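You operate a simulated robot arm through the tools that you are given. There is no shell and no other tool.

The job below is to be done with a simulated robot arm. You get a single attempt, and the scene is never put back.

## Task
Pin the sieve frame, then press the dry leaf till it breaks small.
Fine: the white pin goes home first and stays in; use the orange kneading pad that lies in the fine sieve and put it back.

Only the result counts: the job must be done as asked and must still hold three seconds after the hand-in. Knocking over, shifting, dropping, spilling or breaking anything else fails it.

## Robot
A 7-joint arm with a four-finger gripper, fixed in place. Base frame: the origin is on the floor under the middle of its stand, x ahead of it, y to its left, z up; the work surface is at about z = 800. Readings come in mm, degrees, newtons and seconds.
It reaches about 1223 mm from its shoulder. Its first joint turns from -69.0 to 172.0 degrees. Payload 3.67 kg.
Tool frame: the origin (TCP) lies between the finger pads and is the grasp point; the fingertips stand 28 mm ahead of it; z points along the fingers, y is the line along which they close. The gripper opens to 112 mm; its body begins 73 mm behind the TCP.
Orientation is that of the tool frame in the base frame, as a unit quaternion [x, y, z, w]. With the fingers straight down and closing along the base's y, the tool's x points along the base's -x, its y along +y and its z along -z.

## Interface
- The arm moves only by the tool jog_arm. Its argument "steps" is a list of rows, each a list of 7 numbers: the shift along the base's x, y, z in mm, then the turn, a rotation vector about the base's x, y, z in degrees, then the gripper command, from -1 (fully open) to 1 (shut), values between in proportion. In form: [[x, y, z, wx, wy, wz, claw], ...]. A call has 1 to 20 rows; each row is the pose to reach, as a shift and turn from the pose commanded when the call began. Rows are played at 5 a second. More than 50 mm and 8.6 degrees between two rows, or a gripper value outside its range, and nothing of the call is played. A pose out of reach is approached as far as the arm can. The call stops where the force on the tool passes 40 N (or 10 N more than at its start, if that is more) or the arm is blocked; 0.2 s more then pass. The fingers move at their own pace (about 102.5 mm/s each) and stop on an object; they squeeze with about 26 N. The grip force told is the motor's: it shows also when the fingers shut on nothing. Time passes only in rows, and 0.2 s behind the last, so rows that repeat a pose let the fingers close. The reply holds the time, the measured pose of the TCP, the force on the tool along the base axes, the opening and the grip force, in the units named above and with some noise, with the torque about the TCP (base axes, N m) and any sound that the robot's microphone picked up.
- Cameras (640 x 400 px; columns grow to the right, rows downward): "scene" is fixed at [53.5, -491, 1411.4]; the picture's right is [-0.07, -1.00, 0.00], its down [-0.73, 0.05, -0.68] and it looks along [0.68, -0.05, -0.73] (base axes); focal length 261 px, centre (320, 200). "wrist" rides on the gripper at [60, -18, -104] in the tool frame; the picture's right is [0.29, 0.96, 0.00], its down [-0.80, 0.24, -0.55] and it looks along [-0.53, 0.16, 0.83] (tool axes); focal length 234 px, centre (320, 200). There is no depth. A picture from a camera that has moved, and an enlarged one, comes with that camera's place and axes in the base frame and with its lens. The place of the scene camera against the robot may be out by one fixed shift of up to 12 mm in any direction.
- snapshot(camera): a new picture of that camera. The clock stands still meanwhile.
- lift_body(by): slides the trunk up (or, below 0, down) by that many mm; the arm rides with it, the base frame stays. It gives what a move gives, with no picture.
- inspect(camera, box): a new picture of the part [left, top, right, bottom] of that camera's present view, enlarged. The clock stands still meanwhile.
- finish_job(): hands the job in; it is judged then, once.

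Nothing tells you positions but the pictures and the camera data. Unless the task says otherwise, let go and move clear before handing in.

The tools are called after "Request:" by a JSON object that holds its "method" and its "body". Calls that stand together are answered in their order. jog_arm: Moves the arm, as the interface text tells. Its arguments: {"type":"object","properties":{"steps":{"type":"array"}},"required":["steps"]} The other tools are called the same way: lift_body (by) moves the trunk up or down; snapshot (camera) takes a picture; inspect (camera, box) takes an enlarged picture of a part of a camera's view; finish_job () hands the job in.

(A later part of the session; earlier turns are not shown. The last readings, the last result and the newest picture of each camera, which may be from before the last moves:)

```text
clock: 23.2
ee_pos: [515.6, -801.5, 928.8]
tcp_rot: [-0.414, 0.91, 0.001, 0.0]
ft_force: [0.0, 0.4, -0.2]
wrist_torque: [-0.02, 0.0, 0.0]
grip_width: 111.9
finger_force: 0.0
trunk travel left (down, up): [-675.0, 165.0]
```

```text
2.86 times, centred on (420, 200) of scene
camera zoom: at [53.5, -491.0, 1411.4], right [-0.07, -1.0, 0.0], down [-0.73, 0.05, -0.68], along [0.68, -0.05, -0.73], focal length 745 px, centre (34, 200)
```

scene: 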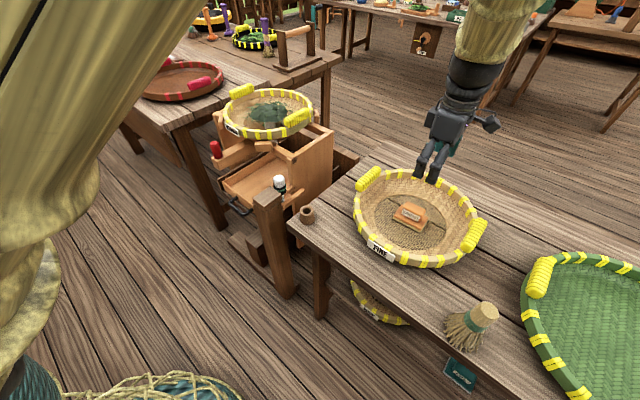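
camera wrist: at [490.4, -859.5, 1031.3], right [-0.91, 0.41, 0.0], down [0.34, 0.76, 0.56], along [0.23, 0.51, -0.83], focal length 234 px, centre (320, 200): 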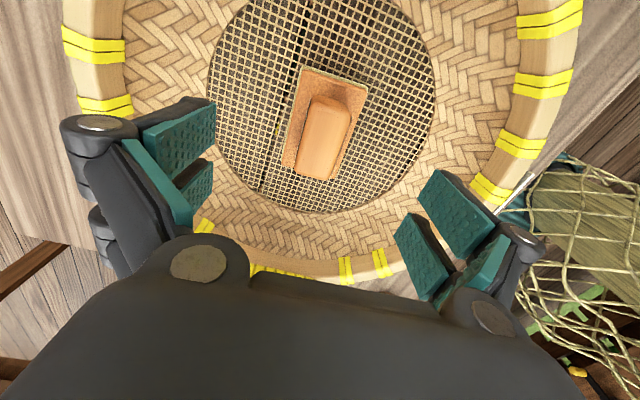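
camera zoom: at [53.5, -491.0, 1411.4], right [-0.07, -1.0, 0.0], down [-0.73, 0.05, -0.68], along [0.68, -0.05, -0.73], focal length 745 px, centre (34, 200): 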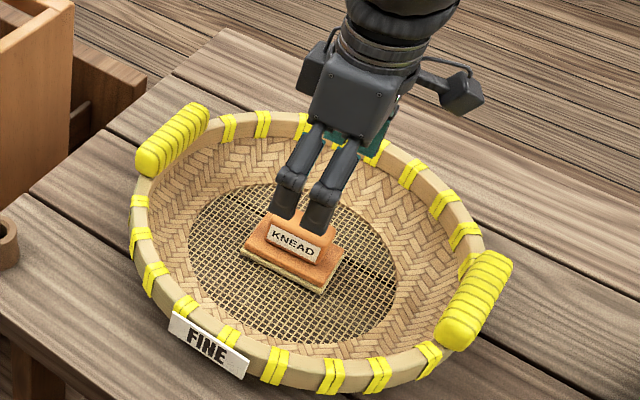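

All three views agree: the handle top is at about z 850 and the plate at about 820, with the centre 2 mm from my present axis. I'll descend so the fingertips end just above the plate, straddling the handle.

Request:
{"method": "jog_arm", "body": {"steps": [[-1, 0.3, -20, 0, 0, 0.3, -1], [-2, 0.6, -40, 0, 0, 0.5, -1], [-2, 0.6, -55, 0, 0, 0.5, -1], [-2, 0.6, -65, 0, 0, 0.5, -1], [-2, 0.6, -72, 0, 0, 0.5, -1], [-2, 0.6, -72, 0, 0, 0.5, -1]]}}

Request:
{"method": "snapshot", "body": {"camera": "wrist"}}

Request:
{"method": "inspect", "body": {"camera": "scene", "box": [375, 175, 455, 245]}}

```text
clock: 24.6
ee_pos: [514.4, -802.5, 855.4]
tcp_rot: [-0.417, 0.909, 0.001, 0.001]
ft_force: [-0.7, -0.4, 0.0]
wrist_torque: [-0.01, 0.02, -0.01]
grip_width: 112.0
finger_force: 0.1
trunk travel left (down, up): [-675.0, 165.0]
```

```text
taken
camera wrist: at [489.1, -859.7, 959.5], right [-0.91, 0.41, 0.0], down [0.34, 0.76, 0.56], along [0.23, 0.51, -0.83], focal length 234 px, centre (320, 200)
```

wrist: 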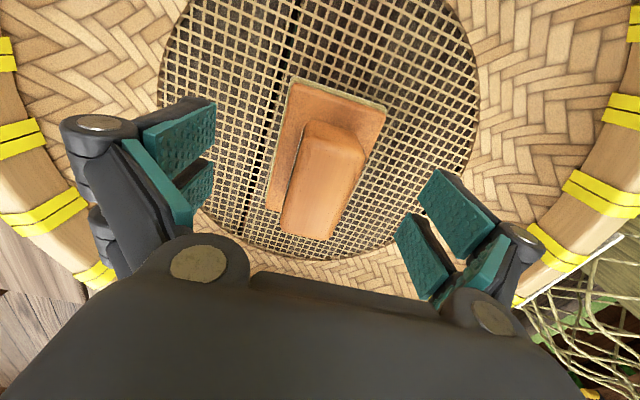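

```text
5.71 times, centred on (415, 210) of scene
camera zoom: at [53.5, -491.0, 1411.4], right [-0.07, -1.0, 0.0], down [-0.73, 0.05, -0.68], along [0.68, -0.05, -0.73], focal length 1491 px, centre (-223, 143)
```

zoom: 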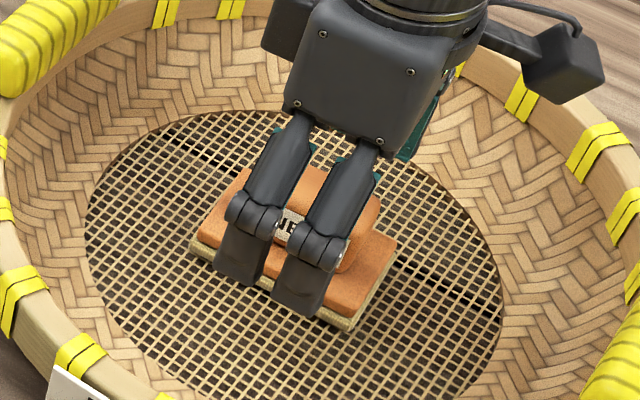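

The handle is centred between the open fingers with the tips above the plate. I'll lower 2 mm and close on the handle.

Request:
{"method": "jog_arm", "body": {"steps": [[0, 0, -2, 0, 0, 0, -0.3], [0, 0, -2, 0, 0, 0, 0.2], [0, 0, -2, 0, 0, 0, 0.6], [0, 0, -2, 0, 0, 0, 1], [0, 0, -2, 0, 0, 0, 1], [0, 0, -2, 0, 0, 0, 1], [0, 0, -2, 0, 0, 0, 1]]}}

Request:
{"method": "snapshot", "body": {"camera": "wrist"}}

Request:
{"method": "inspect", "body": {"camera": "scene", "box": [375, 175, 455, 245]}}

```text
clock: 26.2
ee_pos: [514.1, -798.9, 854.8]
tcp_rot: [-0.417, 0.909, 0.0, -0.001]
ft_force: [0.9, 5.3, 11.6]
wrist_torque: [0.15, 0.11, 0.04]
grip_width: 31.7
finger_force: 25.9
trunk travel left (down, up): [-675.0, 165.0]
```

```text
taken
camera wrist: at [488.9, -856.7, 959.3], right [-0.91, 0.41, 0.0], down [0.34, 0.76, 0.55], along [0.23, 0.51, -0.83], focal length 234 px, centre (320, 200)
```

wrist: 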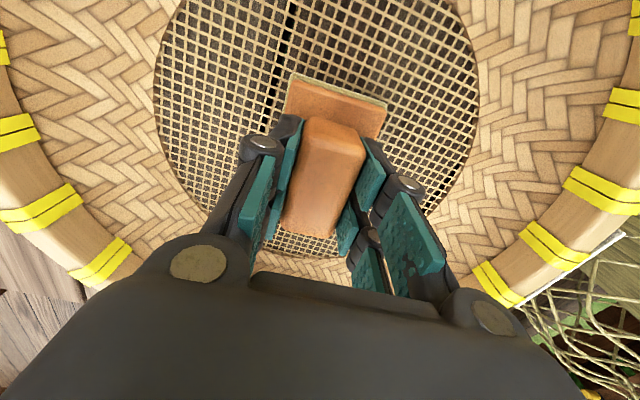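

```text
5.71 times, centred on (415, 210) of scene
camera zoom: at [53.5, -491.0, 1411.4], right [-0.07, -1.0, 0.0], down [-0.73, 0.05, -0.68], along [0.68, -0.05, -0.73], focal length 1491 px, centre (-223, 143)
```

zoom: 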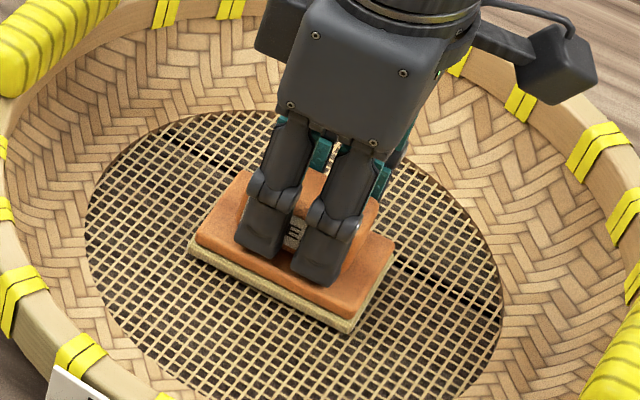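

The fingers hold the handle (31.7 mm) with the tips resting on the plate, and the pad has not moved visibly. I'll lift straight up and check the hold.

Request:
{"method": "jog_arm", "body": {"steps": [[0, 0, 2, 0, 0, 0, 1], [0, 0, 5, 0, 0, 0, 1], [0, 0, 10, 0, 0, 0, 1], [0, 0, 20, 0, 0, 0, 1], [0, 0, 40, 0, 0, 0, 1], [0, 0, 60, 0, 0, 0, 1], [0, 0, 60, 0, 0, 0, 1]]}}

Request:
{"method": "snapshot", "body": {"camera": "wrist"}}

Request:
{"method": "inspect", "body": {"camera": "scene", "box": [345, 140, 505, 260]}}

```text
clock: 27.8
ee_pos: [513.5, -799.6, 917.5]
tcp_rot: [-0.416, 0.909, 0.0, -0.002]
ft_force: [-0.7, -0.1, -2.0]
wrist_torque: [0.03, 0.03, -0.03]
grip_width: 31.9
finger_force: 25.8
trunk travel left (down, up): [-675.0, 165.0]
```

```text
taken
camera wrist: at [488.7, -856.5, 1021.4], right [-0.91, 0.41, 0.0], down [0.34, 0.76, 0.55], along [0.22, 0.51, -0.83], focal length 234 px, centre (320, 200)
```

wrist: 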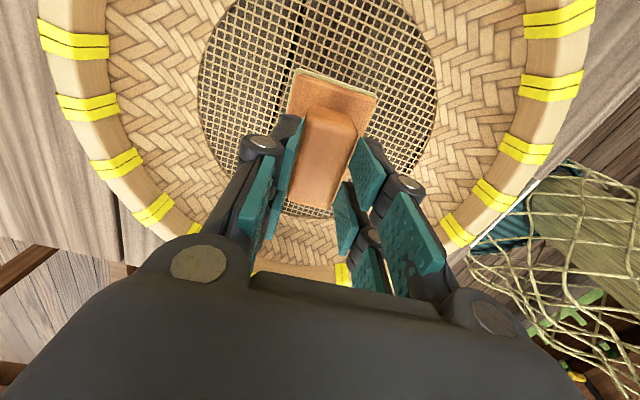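

```text
3.33 times, centred on (425, 200) of scene
camera zoom: at [53.5, -491.0, 1411.4], right [-0.07, -1.0, 0.0], down [-0.73, 0.05, -0.68], along [0.68, -0.05, -0.73], focal length 870 px, centre (-30, 200)
```

zoom: 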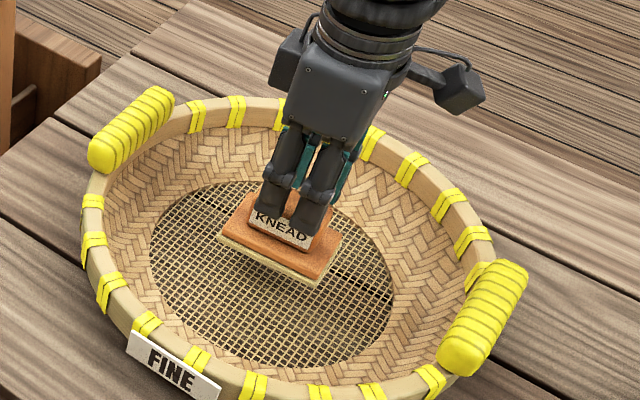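

The pad came up with the gripper and the sieve stayed put. I'll enlarge to check whether the pad hangs level before carrying it.

Request:
{"method": "inspect", "body": {"camera": "scene", "box": [385, 175, 465, 235]}}

Request:
{"method": "inspect", "body": {"camera": "wrist", "box": [250, 50, 410, 230]}}

```text
6.67 times, centred on (425, 205) of scene
camera zoom: at [53.5, -491.0, 1411.4], right [-0.07, -1.0, 0.0], down [-0.73, 0.05, -0.68], along [0.68, -0.05, -0.73], focal length 1739 px, centre (-380, 167)
```

zoom: 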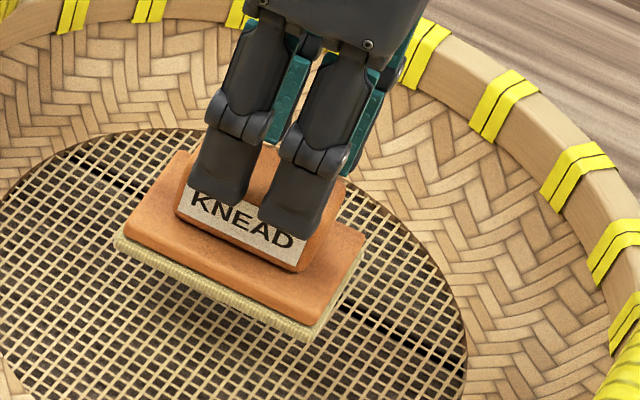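

```text
2.22 times, centred on (330, 140) of wrist
camera zoom: at [488.7, -856.5, 1021.4], right [-0.91, 0.41, 0.0], down [0.34, 0.76, 0.55], along [0.22, 0.51, -0.83], focal length 520 px, centre (298, 333)
```

zoom: 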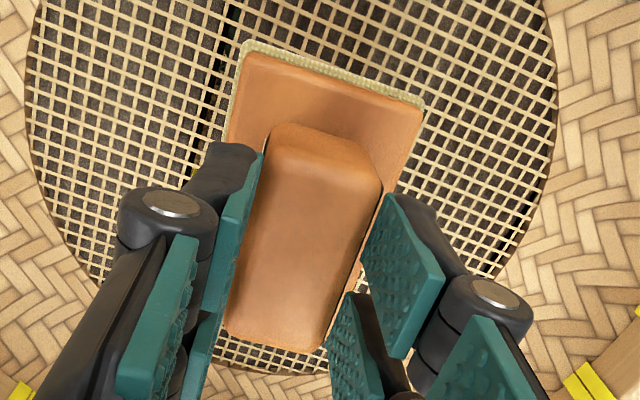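

The fingertips now sit higher on the handle than when I closed, so the pad slid a little during the lift. I'll wait briefly and compare to see whether it is still slipping.

Request:
{"method": "jog_arm", "body": {"steps": [[0, 0, 0, 0, 0, 0, 1], [0, 0, 0, 0, 0, 0, 1], [0, 0, 0, 0, 0, 0, 1], [0, 0, 0, 0, 0, 0, 1], [0, 0, 0, 0, 0, 0, 1]]}}

Request:
{"method": "inspect", "body": {"camera": "scene", "box": [385, 175, 465, 235]}}

Request:
{"method": "inspect", "body": {"camera": "wrist", "box": [250, 50, 410, 230]}}

```text
clock: 29.0
ee_pos: [513.9, -802.3, 914.8]
tcp_rot: [-0.417, 0.909, 0.0, 0.0]
ft_force: [0.4, -0.4, -0.3]
wrist_torque: [0.0, 0.01, 0.02]
grip_width: 31.7
finger_force: 25.8
trunk travel left (down, up): [-675.0, 165.0]
```

```text
6.67 times, centred on (425, 205) of scene
camera zoom: at [53.5, -491.0, 1411.4], right [-0.07, -1.0, 0.0], down [-0.73, 0.05, -0.68], along [0.68, -0.05, -0.73], focal length 1739 px, centre (-380, 167)
```

zoom: 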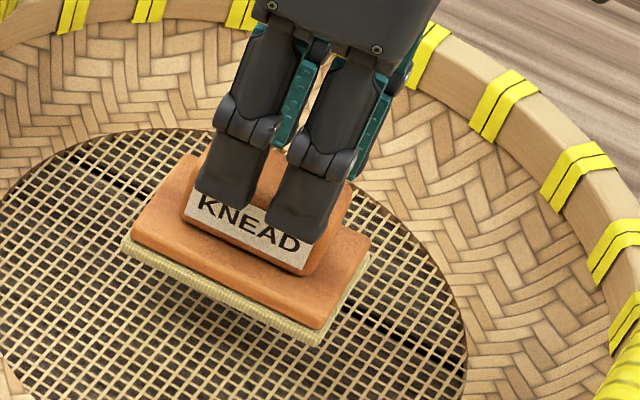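

```text
2.22 times, centred on (330, 140) of wrist
camera zoom: at [488.6, -860.5, 1018.5], right [-0.91, 0.41, 0.0], down [0.34, 0.76, 0.56], along [0.22, 0.51, -0.83], focal length 520 px, centre (298, 333)
```

zoom: 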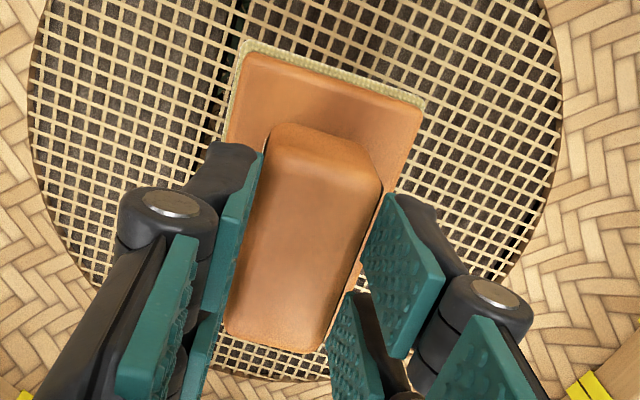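

The pad isn't slipping now, but it slid well down in the grip during the lift and only part of the handle is held. I'd rather set it back on the mesh and regrasp it deeper, so I'll lower gently first.

Request:
{"method": "jog_arm", "body": {"steps": [[0, 0, -8, 0, 0, 0, 1], [0, 0, -16, 0, 0, 0, 1], [0, 0, -24, 0, 0, 0, 1], [0, 0, -30, 0, 0, 0, 1], [0, 0, -34, 0, 0, 0, 1], [0, 0, -34, 0, 0, 0, 1]]}}

Request:
{"method": "inspect", "body": {"camera": "scene", "box": [375, 180, 455, 240]}}

```text
clock: 30.4
ee_pos: [513.2, -798.3, 882.2]
tcp_rot: [-0.416, 0.909, -0.002, 0.001]
ft_force: [0.9, -1.8, 26.1]
wrist_torque: [-0.08, -0.02, -0.12]
grip_width: 32.0
finger_force: 25.9
trunk travel left (down, up): [-675.0, 165.0]
```

```text
6.67 times, centred on (415, 210) of scene
camera zoom: at [53.5, -491.0, 1411.4], right [-0.07, -1.0, 0.0], down [-0.73, 0.05, -0.68], along [0.68, -0.05, -0.73], focal length 1739 px, centre (-313, 133)
```

zoom: 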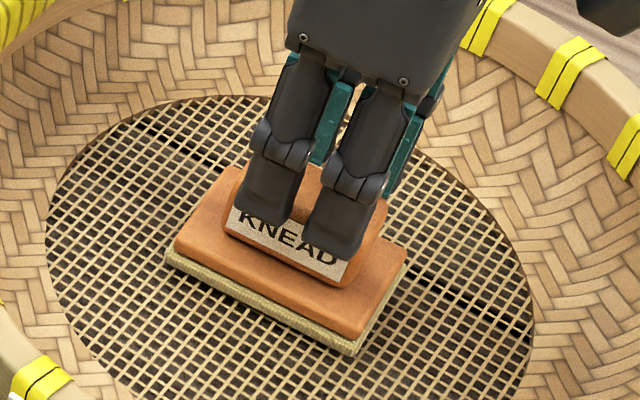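

The pad is back on the mesh with clear contact, and that contact height tells me the handle is taller than I measured, about 40 mm. I'll release it, go deeper but clear of the plate, and grip again.

Request:
{"method": "jog_arm", "body": {"steps": [[0, 0, 2, 0, 0, 0, 1], [0, 0, 3.5, 0, 0, 0, 1], [0, 0, 3.5, 0, 0, 0, 0.3], [0, 0, 3.5, 0, 0, 0, -0.2], [0, 0, 3.5, 0, 0, 0, -0.2], [0, 0, 3.5, 0, 0, 0, -0.2]]}}

Request:
{"method": "inspect", "body": {"camera": "scene", "box": [375, 180, 455, 240]}}

Request:
{"method": "snapshot", "body": {"camera": "wrist"}}

```text
clock: 31.8
ee_pos: [513.7, -799.5, 883.4]
tcp_rot: [-0.418, 0.909, 0.002, 0.0]
ft_force: [-0.3, -0.8, 0.5]
wrist_torque: [0.01, 0.0, 0.02]
grip_width: 67.2
finger_force: 0.0
trunk travel left (down, up): [-675.0, 165.0]
```

```text
6.67 times, centred on (415, 210) of scene
camera zoom: at [53.5, -491.0, 1411.4], right [-0.07, -1.0, 0.0], down [-0.73, 0.05, -0.68], along [0.68, -0.05, -0.73], focal length 1739 px, centre (-313, 133)
```

zoom: 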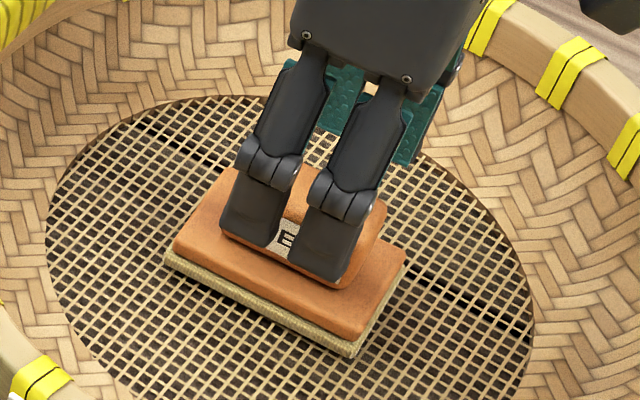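

```text
taken
camera wrist: at [488.6, -857.0, 987.9], right [-0.91, 0.41, 0.0], down [0.34, 0.76, 0.55], along [0.22, 0.51, -0.83], focal length 234 px, centre (320, 200)
```

wrist: 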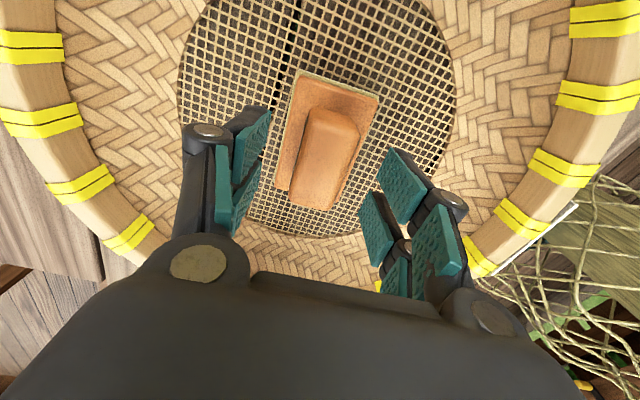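

The pad is back exactly where it lay. The closed fingertips reach further forward than the open ones, so I'll grip with the TCP at about z 862, clear of the plate, and lift slowly to check for slip.

Request:
{"method": "jog_arm", "body": {"steps": [[0, 0, -7, 0, 0, 0, -0.2], [0, 0, -14, 0, 0, 0, -0.2], [0, 0, -20, 0, 0, 0, -0.2], [0, 0, -20, 0, 0, 0, 0.2], [0, 0, -20, 0, 0, 0, 0.6], [0, 0, -20, 0, 0, 0, 1], [0, 0, -20, 0, 0, 0, 1], [0, 0, -20, 0, 0, 0, 1], [0, 0, -20, 0, 0, 0, 1]]}}

Request:
{"method": "inspect", "body": {"camera": "scene", "box": [375, 180, 455, 240]}}

Request:
{"method": "inspect", "body": {"camera": "wrist", "box": [250, 50, 410, 230]}}

```text
clock: 33.8
ee_pos: [515.1, -798.3, 864.6]
tcp_rot: [-0.417, 0.909, 0.0, 0.0]
ft_force: [-0.1, 0.0, -0.2]
wrist_torque: [0.01, 0.0, -0.01]
grip_width: 31.6
finger_force: 26.1
trunk travel left (down, up): [-675.0, 165.0]
```

```text
6.67 times, centred on (415, 210) of scene
camera zoom: at [53.5, -491.0, 1411.4], right [-0.07, -1.0, 0.0], down [-0.73, 0.05, -0.68], along [0.68, -0.05, -0.73], focal length 1739 px, centre (-313, 133)
```

zoom: 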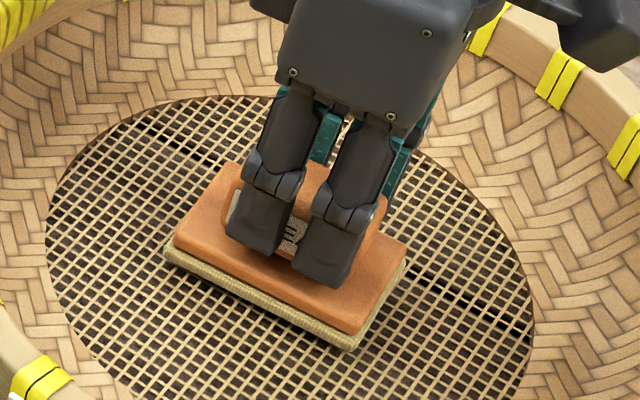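

```text
2.22 times, centred on (330, 140) of wrist
camera zoom: at [488.4, -857.0, 968.8], right [-0.91, 0.41, 0.0], down [0.34, 0.76, 0.55], along [0.22, 0.51, -0.83], focal length 520 px, centre (298, 333)
```

zoom: 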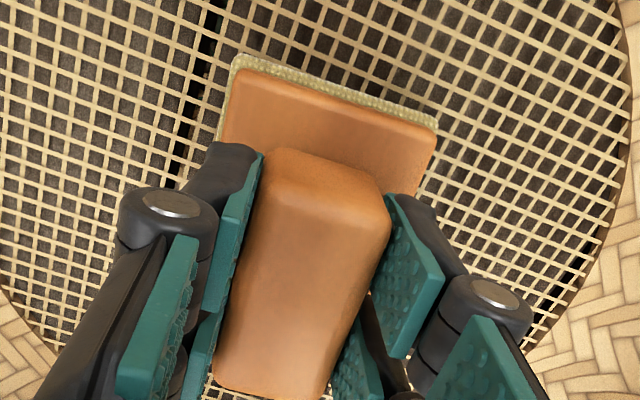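

The grip is now clean with no vertical load and the tips above the plate. I'll lift slowly and check for slip again.

Request:
{"method": "jog_arm", "body": {"steps": [[0, 0, 1, 0, 0, 0, 1], [0, 0, 3, 0, 0, 0, 1], [0, 0, 6, 0, 0, 0, 1], [0, 0, 10, 0, 0, 0, 1], [0, 0, 15, 0, 0, 0, 1], [0, 0, 20, 0, 0, 0, 1], [0, 0, 20, 0, 0, 0, 1]]}}

Request:
{"method": "inspect", "body": {"camera": "scene", "box": [375, 180, 455, 240]}}

Request:
{"method": "inspect", "body": {"camera": "wrist", "box": [250, 50, 410, 230]}}

```text
clock: 35.4
ee_pos: [514.5, -800.5, 882.8]
tcp_rot: [-0.417, 0.909, 0.002, 0.0]
ft_force: [-1.4, 0.0, -1.5]
wrist_torque: [0.02, 0.03, 0.0]
grip_width: 31.5
finger_force: 25.6
trunk travel left (down, up): [-675.0, 165.0]
```

```text
6.67 times, centred on (415, 210) of scene
camera zoom: at [53.5, -491.0, 1411.4], right [-0.07, -1.0, 0.0], down [-0.73, 0.05, -0.68], along [0.68, -0.05, -0.73], focal length 1739 px, centre (-313, 133)
```

zoom: 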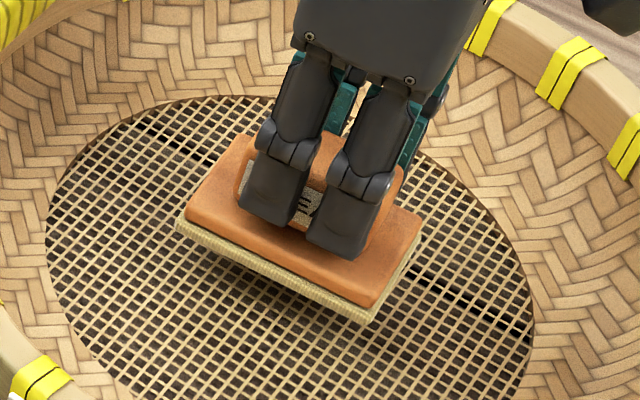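

```text
2.22 times, centred on (330, 140) of wrist
camera zoom: at [488.7, -858.5, 986.9], right [-0.91, 0.41, 0.0], down [0.34, 0.76, 0.56], along [0.22, 0.51, -0.83], focal length 520 px, centre (298, 333)
```

zoom: 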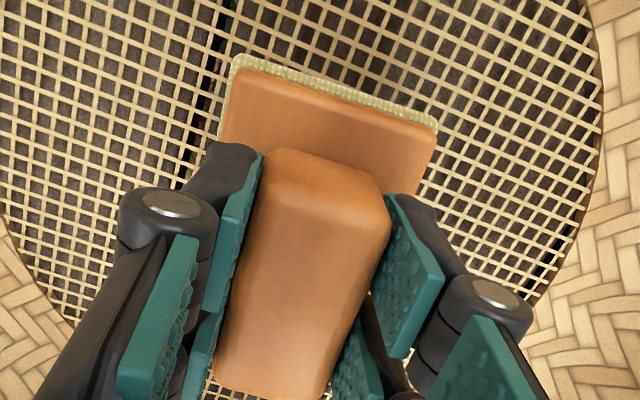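

The pad now moves rigidly with the gripper and isn't slipping. I'll raise it well clear and carry it toward the medium sieve, stopping short to look.

Request:
{"method": "jog_arm", "body": {"steps": [[0, 0, 15, 0, 0, 0, 1], [0, 0, 35, 0, 0, 0, 1], [0, 0, 60, 0, 0, 0, 1], [0, 0, 90, 0, 0, 0, 1], [0, 0, 120, 0, 0, 0, 1], [10, 10, 150, 0, 0, 0, 1], [30, 31, 175, 0, 0, 0, 1], [55, 57, 190, 0, 0, 0, 1], [82, 85, 200, 0, 0, 0, 1], [110, 114, 200, 0, 0, 0, 1], [138, 143, 200, 0, 0, 0, 1], [166, 172, 200, 0, 0, 0, 1], [194, 201, 200, 0, 0, 0, 1], [222, 230, 200, 0, 0, 0, 1], [250, 259, 200, 0, 0, 0, 1], [275, 285, 200, 0, 0, 0, 1], [295, 306, 200, 0, 0, 0, 1], [310, 322, 200, 0, 0, 0, 1], [310, 322, 200, 0, 0, 0, 1]]}}

Request:
{"method": "snapshot", "body": {"camera": "wrist"}}

Request:
{"method": "snapshot", "body": {"camera": "scene"}}

```text
clock: 39.4
ee_pos: [822.2, -479.2, 1084.3]
tcp_rot: [-0.417, 0.909, 0.0, 0.0]
ft_force: [-1.0, 0.1, -0.9]
wrist_torque: [0.02, -0.04, 0.0]
grip_width: 31.5
finger_force: 25.8
trunk travel left (down, up): [-675.0, 165.0]
```

```text
taken
camera wrist: at [796.9, -536.4, 1188.3], right [-0.91, 0.41, 0.0], down [0.34, 0.76, 0.55], along [0.23, 0.51, -0.83], focal length 234 px, centre (320, 200)
```

wrist: 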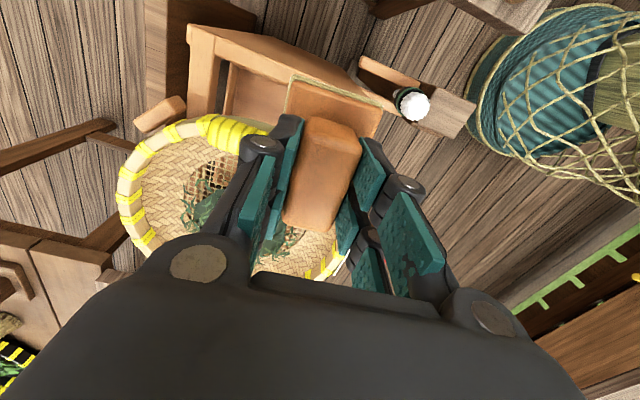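

```text
taken
```

scene: 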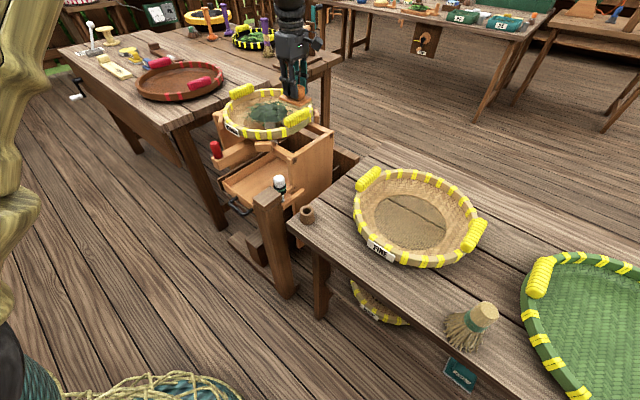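

The pad is held steadily above the near side of the medium sieve. I'll enlarge both views to fix the sieve's centre, rim and leaf position.

Request:
{"method": "inspect", "body": {"camera": "wrist", "box": [100, 90, 360, 290]}}

Request:
{"method": "inspect", "body": {"camera": "scene", "box": [205, 70, 335, 150]}}

```text
2.00 times, centred on (230, 190) of wrist
camera zoom: at [796.9, -536.4, 1188.3], right [-0.91, 0.41, 0.0], down [0.34, 0.76, 0.55], along [0.23, 0.51, -0.83], focal length 468 px, centre (500, 220)
```

zoom: 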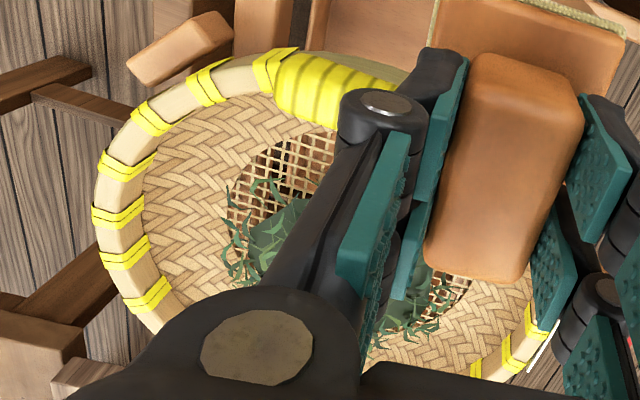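

```text
4.92 times, centred on (270, 110) of scene
camera zoom: at [53.5, -491.0, 1411.4], right [-0.07, -1.0, 0.0], down [-0.73, 0.05, -0.68], along [0.68, -0.05, -0.73], focal length 1284 px, centre (566, 643)
```

zoom: 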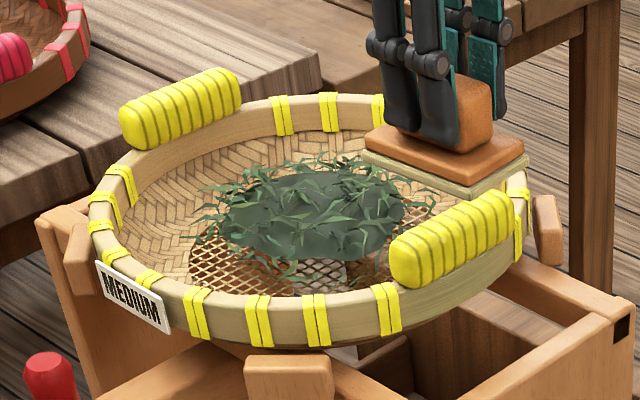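

I put the medium sieve's centre near (1014,-365) with its rim at about z 912, but its mesh depth is still uncertain. I'll move sideways to get an unobstructed wrist view of it for a second fix.

Request:
{"method": "jog_arm", "body": {"steps": [[-8, 24, 0, 0, 0, 0, 1], [-20, 60, 0, 0, 0, 0, 1], [-34, 102, 0, 0, 0, 0, 1], [-48, 144, 0, 0, 0, 0, 1], [-61, 184, 0, 0, 0, 0, 1], [-70, 210, 0, 0, 0, 0, 1], [-70, 210, 0, 0, 0, 0, 1]]}}

Request:
{"method": "snapshot", "body": {"camera": "wrist"}}

Request:
{"method": "inspect", "body": {"camera": "wrist", "box": [0, 20, 240, 240]}}

Request:
{"method": "inspect", "body": {"camera": "scene", "box": [205, 70, 335, 150]}}

```text
clock: 41.0
ee_pos: [753.2, -269.8, 1079.9]
tcp_rot: [-0.417, 0.909, 0.0, -0.001]
ft_force: [-0.2, -0.5, -1.1]
wrist_torque: [-0.02, 0.03, -0.02]
grip_width: 31.5
finger_force: 26.1
trunk travel left (down, up): [-675.0, 165.0]
```

```text
taken
camera wrist: at [728.6, -326.6, 1185.4], right [-0.91, 0.41, 0.0], down [0.34, 0.76, 0.55], along [0.22, 0.51, -0.83], focal length 234 px, centre (320, 200)
```

wrist: 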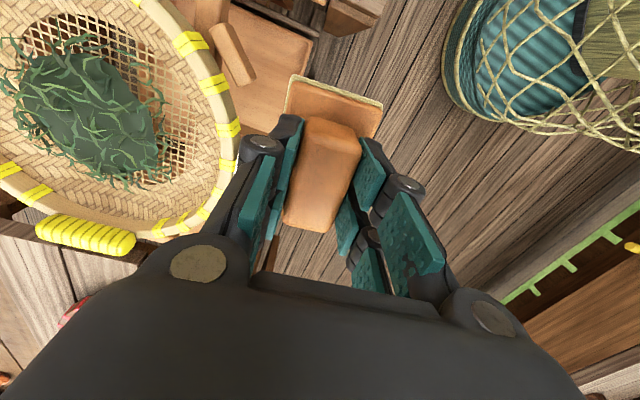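

```text
1.82 times, centred on (120, 130) of wrist
camera zoom: at [728.6, -326.6, 1185.4], right [-0.91, 0.41, 0.0], down [0.34, 0.76, 0.55], along [0.22, 0.51, -0.83], focal length 426 px, centre (684, 327)
```

zoom: 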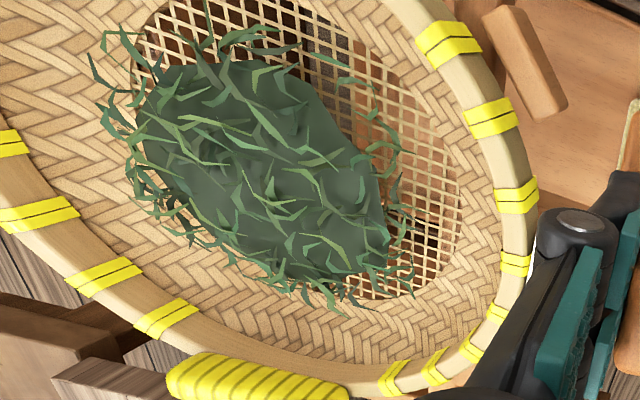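

```text
4.92 times, centred on (270, 110) of scene
camera zoom: at [53.5, -491.0, 1411.4], right [-0.07, -1.0, 0.0], down [-0.73, 0.05, -0.68], along [0.68, -0.05, -0.73], focal length 1284 px, centre (566, 643)
```

zoom: 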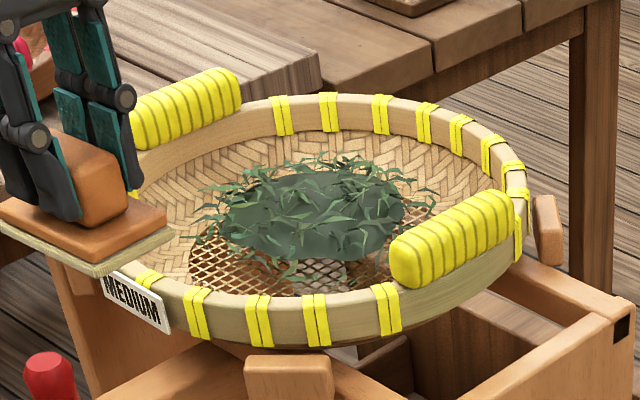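

Two views now agree: sieve centre about (1008,-368), mesh at about z 863, rim at about z 915, with the leaf mound centred around (1015,-367). I'll carry the pad above the mound at the same height and verify the reach.

Request:
{"method": "jog_arm", "body": {"steps": [[20, -7, 0, 0, 0, 0, 1], [50, -19, 0, 0, 0, 0, 1], [85, -32, 0, 0, 0, 0, 1], [120, -45, 0, 0, 0, 0, 1], [155, -58, 0, 0, 0, 0, 1], [190, -71, 0, 0, 0, 0, 1], [222, -83, 0, 0, 0, 0, 1], [247, -92, 0, 0, 0, 0, 1], [262, -98, 0, 0, 0, 0, 1], [262, -98, 0, 0, 0, 0, 1], [262, -98, 0, 0, 0, 0, 1]]}}

Request:
{"method": "snapshot", "body": {"camera": "wrist"}}

Request:
{"method": "snapshot", "body": {"camera": "scene"}}

Request:
{"method": "inspect", "body": {"camera": "scene", "box": [205, 50, 335, 150]}}

```text
clock: 43.4
ee_pos: [1016.9, -364.3, 1080.7]
tcp_rot: [-0.417, 0.909, 0.001, 0.0]
ft_force: [-0.2, 0.1, -1.5]
wrist_torque: [-0.01, -0.01, 0.0]
grip_width: 31.6
finger_force: 25.5
trunk travel left (down, up): [-675.0, 165.0]
```

```text
taken
camera wrist: at [991.5, -422.3, 1185.0], right [-0.91, 0.41, 0.0], down [0.34, 0.76, 0.55], along [0.22, 0.51, -0.83], focal length 234 px, centre (320, 200)
```

wrist: 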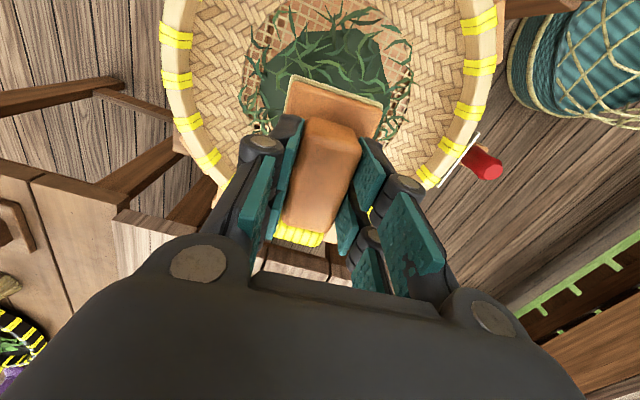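

```text
taken
```

scene: 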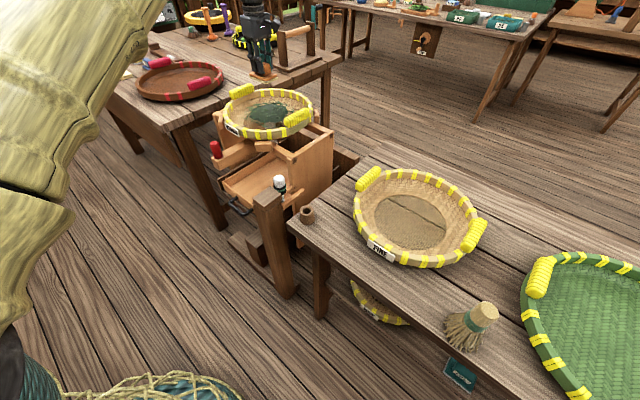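

```text
4.00 times, centred on (270, 100) of scene
camera zoom: at [53.5, -491.0, 1411.4], right [-0.07, -1.0, 0.0], down [-0.73, 0.05, -0.68], along [0.68, -0.05, -0.73], focal length 1044 px, centre (520, 600)
```

zoom: 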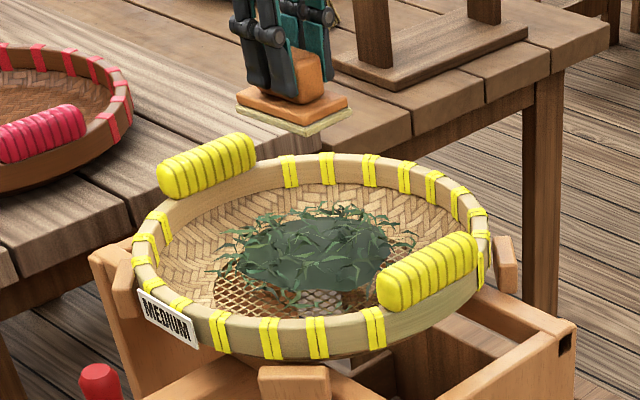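

Reach is fine, with the TCP at (1017,-364). I'll enlarge the wrist view to check the pad's centring over the leaf before lowering.

Request:
{"method": "inspect", "body": {"camera": "wrist", "box": [150, 0, 510, 250]}}

```text
1.60 times, centred on (330, 125) of wrist
camera zoom: at [991.5, -422.3, 1185.0], right [-0.91, 0.41, 0.0], down [0.34, 0.76, 0.55], along [0.22, 0.51, -0.83], focal length 375 px, centre (304, 320)
```

zoom: 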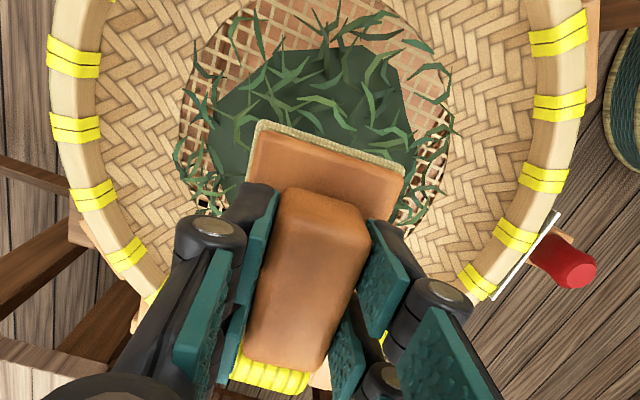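

The leaf mound is centred on the mesh at about (1008,-367), so I'll shift 8 mm and lower the pad to just above it.

Request:
{"method": "jog_arm", "body": {"steps": [[-4, 0, -20, 0, 0, 0, 1], [-8, -1, -45, 0, 0, 0, 1], [-8, -1, -70, 0, 0, 0, 1], [-8, -1, -95, 0, 0, 0, 1], [-8, -1, -110, 0, 0, 0, 1], [-8, -1, -120, 0, 0, 0, 1], [-8, -1, -120, 0, 0, 0, 1]]}}

Request:
{"method": "inspect", "body": {"camera": "scene", "box": [215, 70, 325, 150]}}

Request:
{"method": "snapshot", "body": {"camera": "wrist"}}

```text
clock: 45.0
ee_pos: [1008.4, -366.7, 963.3]
tcp_rot: [-0.417, 0.909, 0.0, 0.0]
ft_force: [0.9, 0.1, -1.3]
wrist_torque: [-0.02, 0.0, 0.0]
grip_width: 32.0
finger_force: 25.6
trunk travel left (down, up): [-675.0, 165.0]
```

```text
5.00 times, centred on (270, 110) of scene
camera zoom: at [53.5, -491.0, 1411.4], right [-0.07, -1.0, 0.0], down [-0.73, 0.05, -0.68], along [0.68, -0.05, -0.73], focal length 1304 px, centre (570, 650)
```

zoom: 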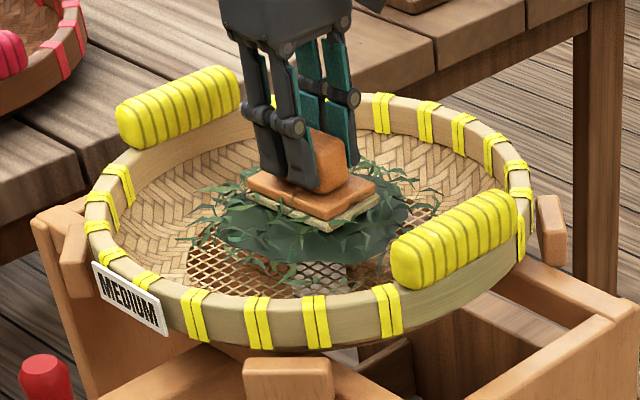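

```text
taken
camera wrist: at [983.2, -424.5, 1067.4], right [-0.91, 0.41, 0.0], down [0.34, 0.76, 0.55], along [0.22, 0.51, -0.83], focal length 234 px, centre (320, 200)
```

wrist: 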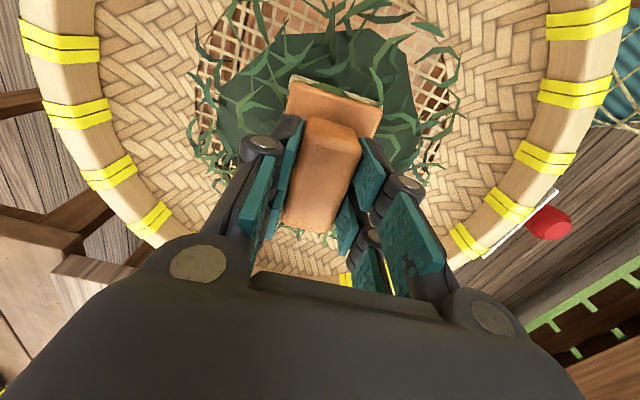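

The pad is centred over the mound. I'll lower in 3 mm steps and watch for contact.

Request:
{"method": "jog_arm", "body": {"steps": [[0, 0, -4, 0, 0, 0, 1], [0, 0, -8, 0, 0, 0, 1], [0, 0, -12, 0, 0, 0, 1], [0, 0, -16, 0, 0, 0, 1], [0, 0, -20, 0, 0, 0, 1], [0, 0, -20, 0, 0, 0, 1]]}}

Request:
{"method": "inspect", "body": {"camera": "scene", "box": [225, 80, 325, 145]}}

```text
clock: 46.4
ee_pos: [1008.1, -367.4, 942.1]
tcp_rot: [-0.418, 0.909, 0.0, 0.0]
ft_force: [-0.3, 0.1, -1.3]
wrist_torque: [-0.02, -0.02, 0.0]
grip_width: 31.5
finger_force: 26.0
trunk travel left (down, up): [-675.0, 165.0]
```

```text
6.15 times, centred on (275, 112) of scene
camera zoom: at [53.5, -491.0, 1411.4], right [-0.07, -1.0, 0.0], down [-0.73, 0.05, -0.68], along [0.68, -0.05, -0.73], focal length 1606 px, centre (597, 738)
```

zoom: 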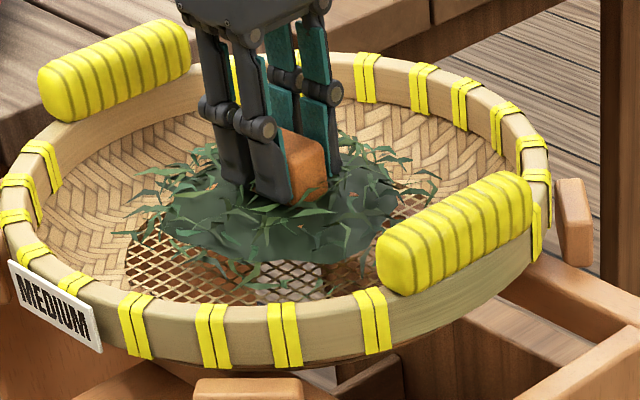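

The pad is sinking into the mound with no resistance yet. I'll keep lowering in small steps.

Request:
{"method": "jog_arm", "body": {"steps": [[0, 0, -3, 0, 0, 0, 1], [0, 0, -6, 0, 0, 0, 1], [0, 0, -9, 0, 0, 0, 1], [0, 0, -12, 0, 0, 0, 1], [0, 0, -12, 0, 0, 0, 1]]}}

```text
clock: 47.6
ee_pos: [1008.4, -367.2, 930.4]
tcp_rot: [-0.417, 0.909, -0.001, 0.0]
ft_force: [-0.4, -0.5, -1.2]
wrist_torque: [0.01, -0.01, -0.01]
grip_width: 31.3
finger_force: 26.1
trunk travel left (down, up): [-675.0, 165.0]
```

Request:
{"method": "jog_arm", "body": {"steps": [[0, 0, -2, 0, 0, 0, 1], [0, 0, -4, 0, 0, 0, 1], [0, 0, -6, 0, 0, 0, 1], [0, 0, -8, 0, 0, 0, 1], [0, 0, -8, 0, 0, 0, 1]]}}

Request:
{"method": "inspect", "body": {"camera": "scene", "box": [225, 80, 325, 145]}}

```text
clock: 48.8
ee_pos: [1008.0, -367.0, 922.8]
tcp_rot: [-0.418, 0.909, 0.0, 0.0]
ft_force: [-0.5, -0.4, -1.9]
wrist_torque: [-0.01, 0.0, -0.01]
grip_width: 31.9
finger_force: 26.1
trunk travel left (down, up): [-675.0, 165.0]
```

```text
6.15 times, centred on (275, 112) of scene
camera zoom: at [53.5, -491.0, 1411.4], right [-0.07, -1.0, 0.0], down [-0.73, 0.05, -0.68], along [0.68, -0.05, -0.73], focal length 1606 px, centre (597, 738)
```

zoom: 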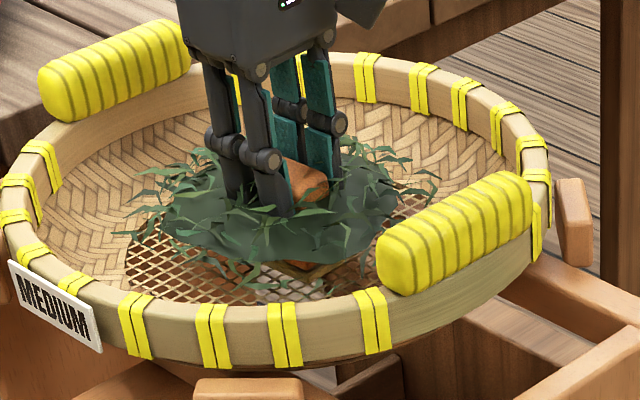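

There is still no load at z 922 and the pad's corner shows just above the mesh. I'll continue in 2 mm steps until I feel contact.

Request:
{"method": "jog_arm", "body": {"steps": [[0, 0, -1.5, 0, 0, 0, 1], [0, 0, -3, 0, 0, 0, 1], [0, 0, -4.5, 0, 0, 0, 1], [0, 0, -6, 0, 0, 0, 1], [0, 0, -6, 0, 0, 0, 1]]}}

```text
clock: 50.0
ee_pos: [1007.4, -367.0, 921.3]
tcp_rot: [-0.417, 0.909, -0.002, 0.002]
ft_force: [8.7, -6.6, 25.9]
wrist_torque: [-0.2, -0.35, 0.15]
grip_width: 32.0
finger_force: 25.7
trunk travel left (down, up): [-675.0, 165.0]
```

Contact: the pad is pressing with about 26 N. I'll look at how the leaf responds before pressing further.

Request:
{"method": "inspect", "body": {"camera": "scene", "box": [225, 80, 325, 145]}}

Request:
{"method": "snapshot", "body": {"camera": "wrist"}}

```text
6.15 times, centred on (275, 112) of scene
camera zoom: at [53.5, -491.0, 1411.4], right [-0.07, -1.0, 0.0], down [-0.73, 0.05, -0.68], along [0.68, -0.05, -0.73], focal length 1606 px, centre (597, 738)
```

zoom: 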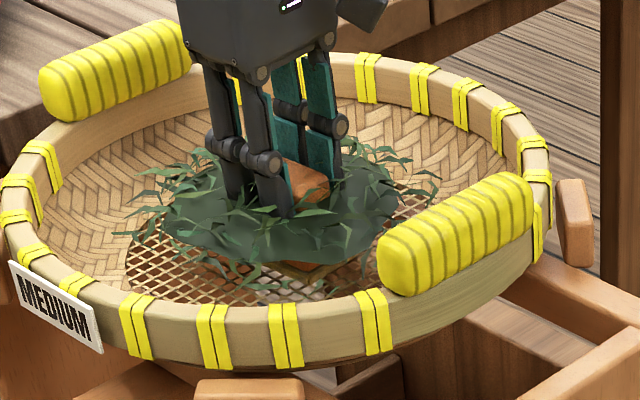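

```text
taken
camera wrist: at [981.5, -424.9, 1025.7], right [-0.91, 0.41, 0.0], down [0.34, 0.76, 0.56], along [0.23, 0.51, -0.83], focal length 234 px, centre (320, 200)
```

wrist: 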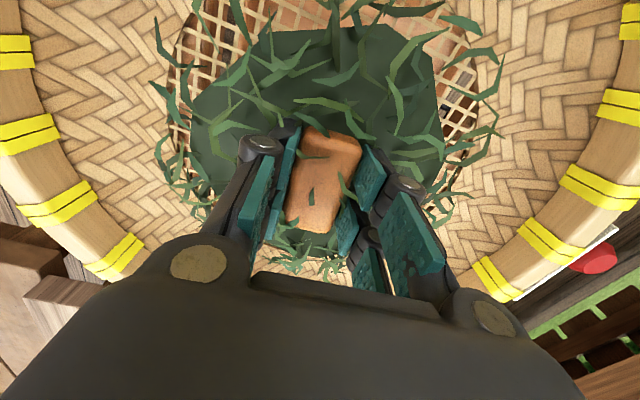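

No visible change in the leaf yet. I'll press slightly harder, stay under the limit, and hold for a couple of seconds.

Request:
{"method": "jog_arm", "body": {"steps": [[0, 0, -1, 0, 0, 0, 1], [0, 0, -1, 0, 0, 0, 1], [0, 0, -1, 0, 0, 0, 1], [0, 0, -1, 0, 0, 0, 1], [0, 0, -1, 0, 0, 0, 1], [0, 0, -1, 0, 0, 0, 1], [0, 0, -1, 0, 0, 0, 1], [0, 0, -1, 0, 0, 0, 1], [0, 0, -1, 0, 0, 0, 1]]}}

Request:
{"method": "inspect", "body": {"camera": "scene", "box": [225, 80, 325, 145]}}

Request:
{"method": "snapshot", "body": {"camera": "wrist"}}

```text
clock: 52.0
ee_pos: [1006.0, -365.4, 917.9]
tcp_rot: [-0.417, 0.909, -0.001, 0.0]
ft_force: [-1.1, 0.5, 20.5]
wrist_torque: [-0.01, 0.06, 0.06]
grip_width: 31.5
finger_force: 26.1
trunk travel left (down, up): [-675.0, 165.0]
```

```text
6.15 times, centred on (275, 112) of scene
camera zoom: at [53.5, -491.0, 1411.4], right [-0.07, -1.0, 0.0], down [-0.73, 0.05, -0.68], along [0.68, -0.05, -0.73], focal length 1606 px, centre (597, 738)
```

zoom: 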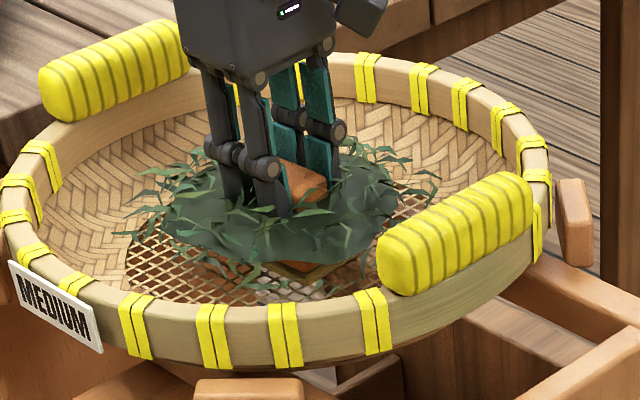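

```text
taken
camera wrist: at [981.1, -423.6, 1022.8], right [-0.91, 0.41, 0.0], down [0.34, 0.76, 0.55], along [0.23, 0.51, -0.83], focal length 234 px, centre (320, 200)
```

wrist: 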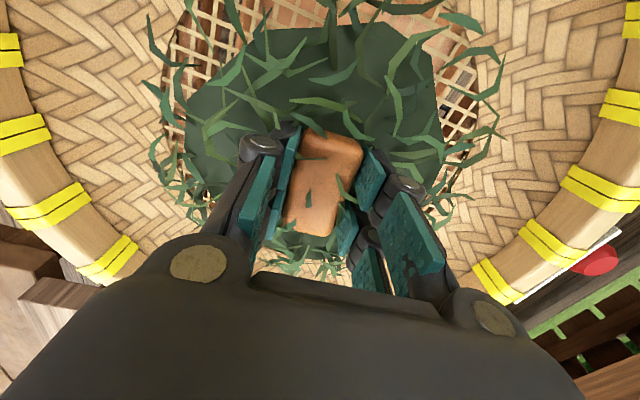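

The force settled at 20 N and the leaf hasn't changed. I'll raise the pressure to a bit over 30 N, slowly, and hold it again.

Request:
{"method": "jog_arm", "body": {"steps": [[0, 0, -0.5, 0, 0, 0, 1], [0, 0, -1, 0, 0, 0, 1], [0, 0, -1.5, 0, 0, 0, 1], [0, 0, -1.5, 0, 0, 0, 1], [0, 0, -1.5, 0, 0, 0, 1], [0, 0, -1.5, 0, 0, 0, 1], [0, 0, -1.5, 0, 0, 0, 1], [0, 0, -1.5, 0, 0, 0, 1]]}}

Request:
{"method": "inspect", "body": {"camera": "scene", "box": [225, 80, 325, 145]}}

```text
clock: 53.8
ee_pos: [1007.2, -365.5, 917.3]
tcp_rot: [-0.417, 0.909, 0.0, 0.001]
ft_force: [1.2, -1.6, 25.9]
wrist_torque: [0.01, -0.09, 0.02]
grip_width: 31.7
finger_force: 26.2
trunk travel left (down, up): [-675.0, 165.0]
```

```text
6.15 times, centred on (275, 112) of scene
camera zoom: at [53.5, -491.0, 1411.4], right [-0.07, -1.0, 0.0], down [-0.73, 0.05, -0.68], along [0.68, -0.05, -0.73], focal length 1606 px, centre (597, 738)
```

zoom: 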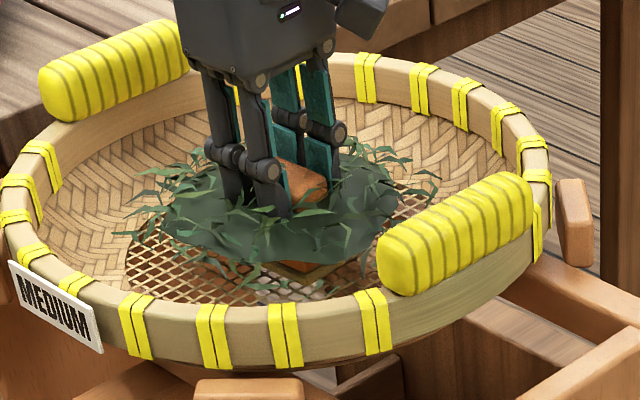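

Steady pressing alone shows no change, so it may take repeated strokes. I'll lift the pad slightly and press again twice at about the same force.

Request:
{"method": "jog_arm", "body": {"steps": [[0, 0, 3, 0, 0, 0, 1], [0, 0, 7, 0, 0, 0, 1], [0, 0, 12, 0, 0, 0, 1], [0, 0, 12, 0, 0, 0, 1], [0, 0, 9, 0, 0, 0, 1], [0, 0, 6, 0, 0, 0, 1], [0, 0, 3, 0, 0, 0, 1], [0, 0, 0, 0, 0, 0, 1], [0, 0, 0, 0, 0, 0, 1], [0, 0, 0, 0, 0, 0, 1]]}}

Request:
{"method": "inspect", "body": {"camera": "scene", "box": [225, 80, 325, 145]}}

Request:
{"method": "snapshot", "body": {"camera": "wrist"}}

```text
clock: 56.0
ee_pos: [1007.4, -367.5, 916.8]
tcp_rot: [-0.416, 0.909, -0.001, 0.002]
ft_force: [3.4, -3.1, 19.7]
wrist_torque: [-0.09, -0.06, 0.03]
grip_width: 31.5
finger_force: 26.1
trunk travel left (down, up): [-675.0, 165.0]
```

```text
6.15 times, centred on (275, 112) of scene
camera zoom: at [53.5, -491.0, 1411.4], right [-0.07, -1.0, 0.0], down [-0.73, 0.05, -0.68], along [0.68, -0.05, -0.73], focal length 1606 px, centre (597, 738)
```

zoom: 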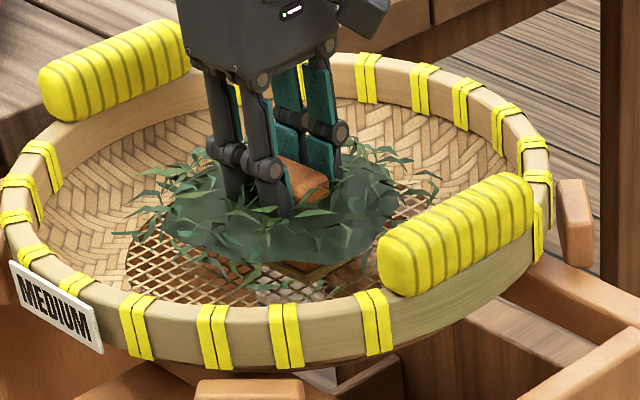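

```text
taken
camera wrist: at [982.1, -424.6, 1021.5], right [-0.91, 0.41, 0.0], down [0.34, 0.76, 0.56], along [0.23, 0.51, -0.83], focal length 234 px, centre (320, 200)
```

wrist: 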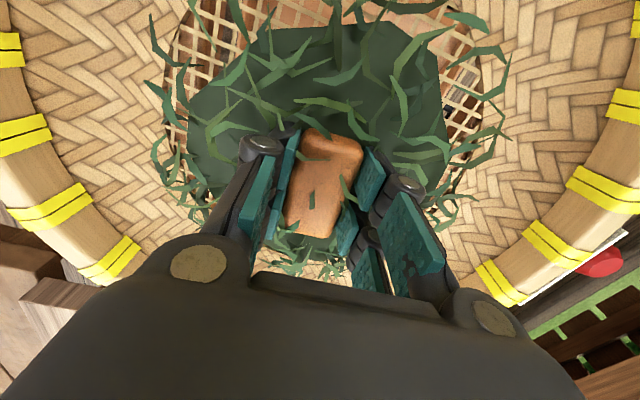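

Still no visible breaking at 20–26 N. I'll press to roughly 35 N, approached slowly, and hold.

Request:
{"method": "jog_arm", "body": {"steps": [[0, 0, -0.5, 0, 0, 0, 1], [0, 0, -1, 0, 0, 0, 1], [0, 0, -1.5, 0, 0, 0, 1], [0, 0, -2, 0, 0, 0, 1], [0, 0, -2, 0, 0, 0, 1], [0, 0, -2, 0, 0, 0, 1], [0, 0, -2, 0, 0, 0, 1], [0, 0, -2, 0, 0, 0, 1]]}}

Request:
{"method": "inspect", "body": {"camera": "scene", "box": [225, 80, 325, 145]}}

```text
clock: 57.8
ee_pos: [1006.2, -365.9, 914.3]
tcp_rot: [-0.417, 0.909, -0.001, 0.002]
ft_force: [5.7, -6.6, 24.8]
wrist_torque: [-0.22, -0.19, -0.05]
grip_width: 31.7
finger_force: 25.8
trunk travel left (down, up): [-675.0, 165.0]
```

```text
6.15 times, centred on (275, 112) of scene
camera zoom: at [53.5, -491.0, 1411.4], right [-0.07, -1.0, 0.0], down [-0.73, 0.05, -0.68], along [0.68, -0.05, -0.73], focal length 1606 px, centre (597, 738)
```

zoom: 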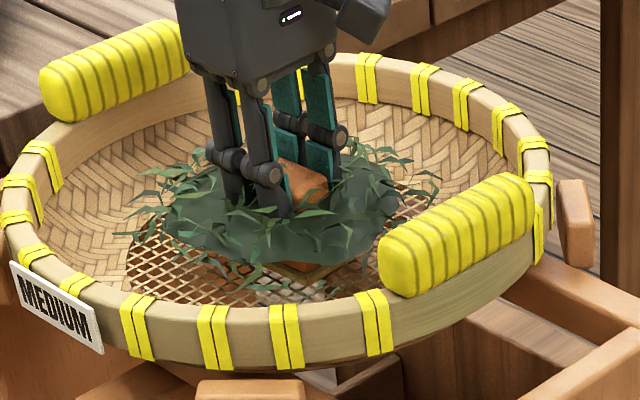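

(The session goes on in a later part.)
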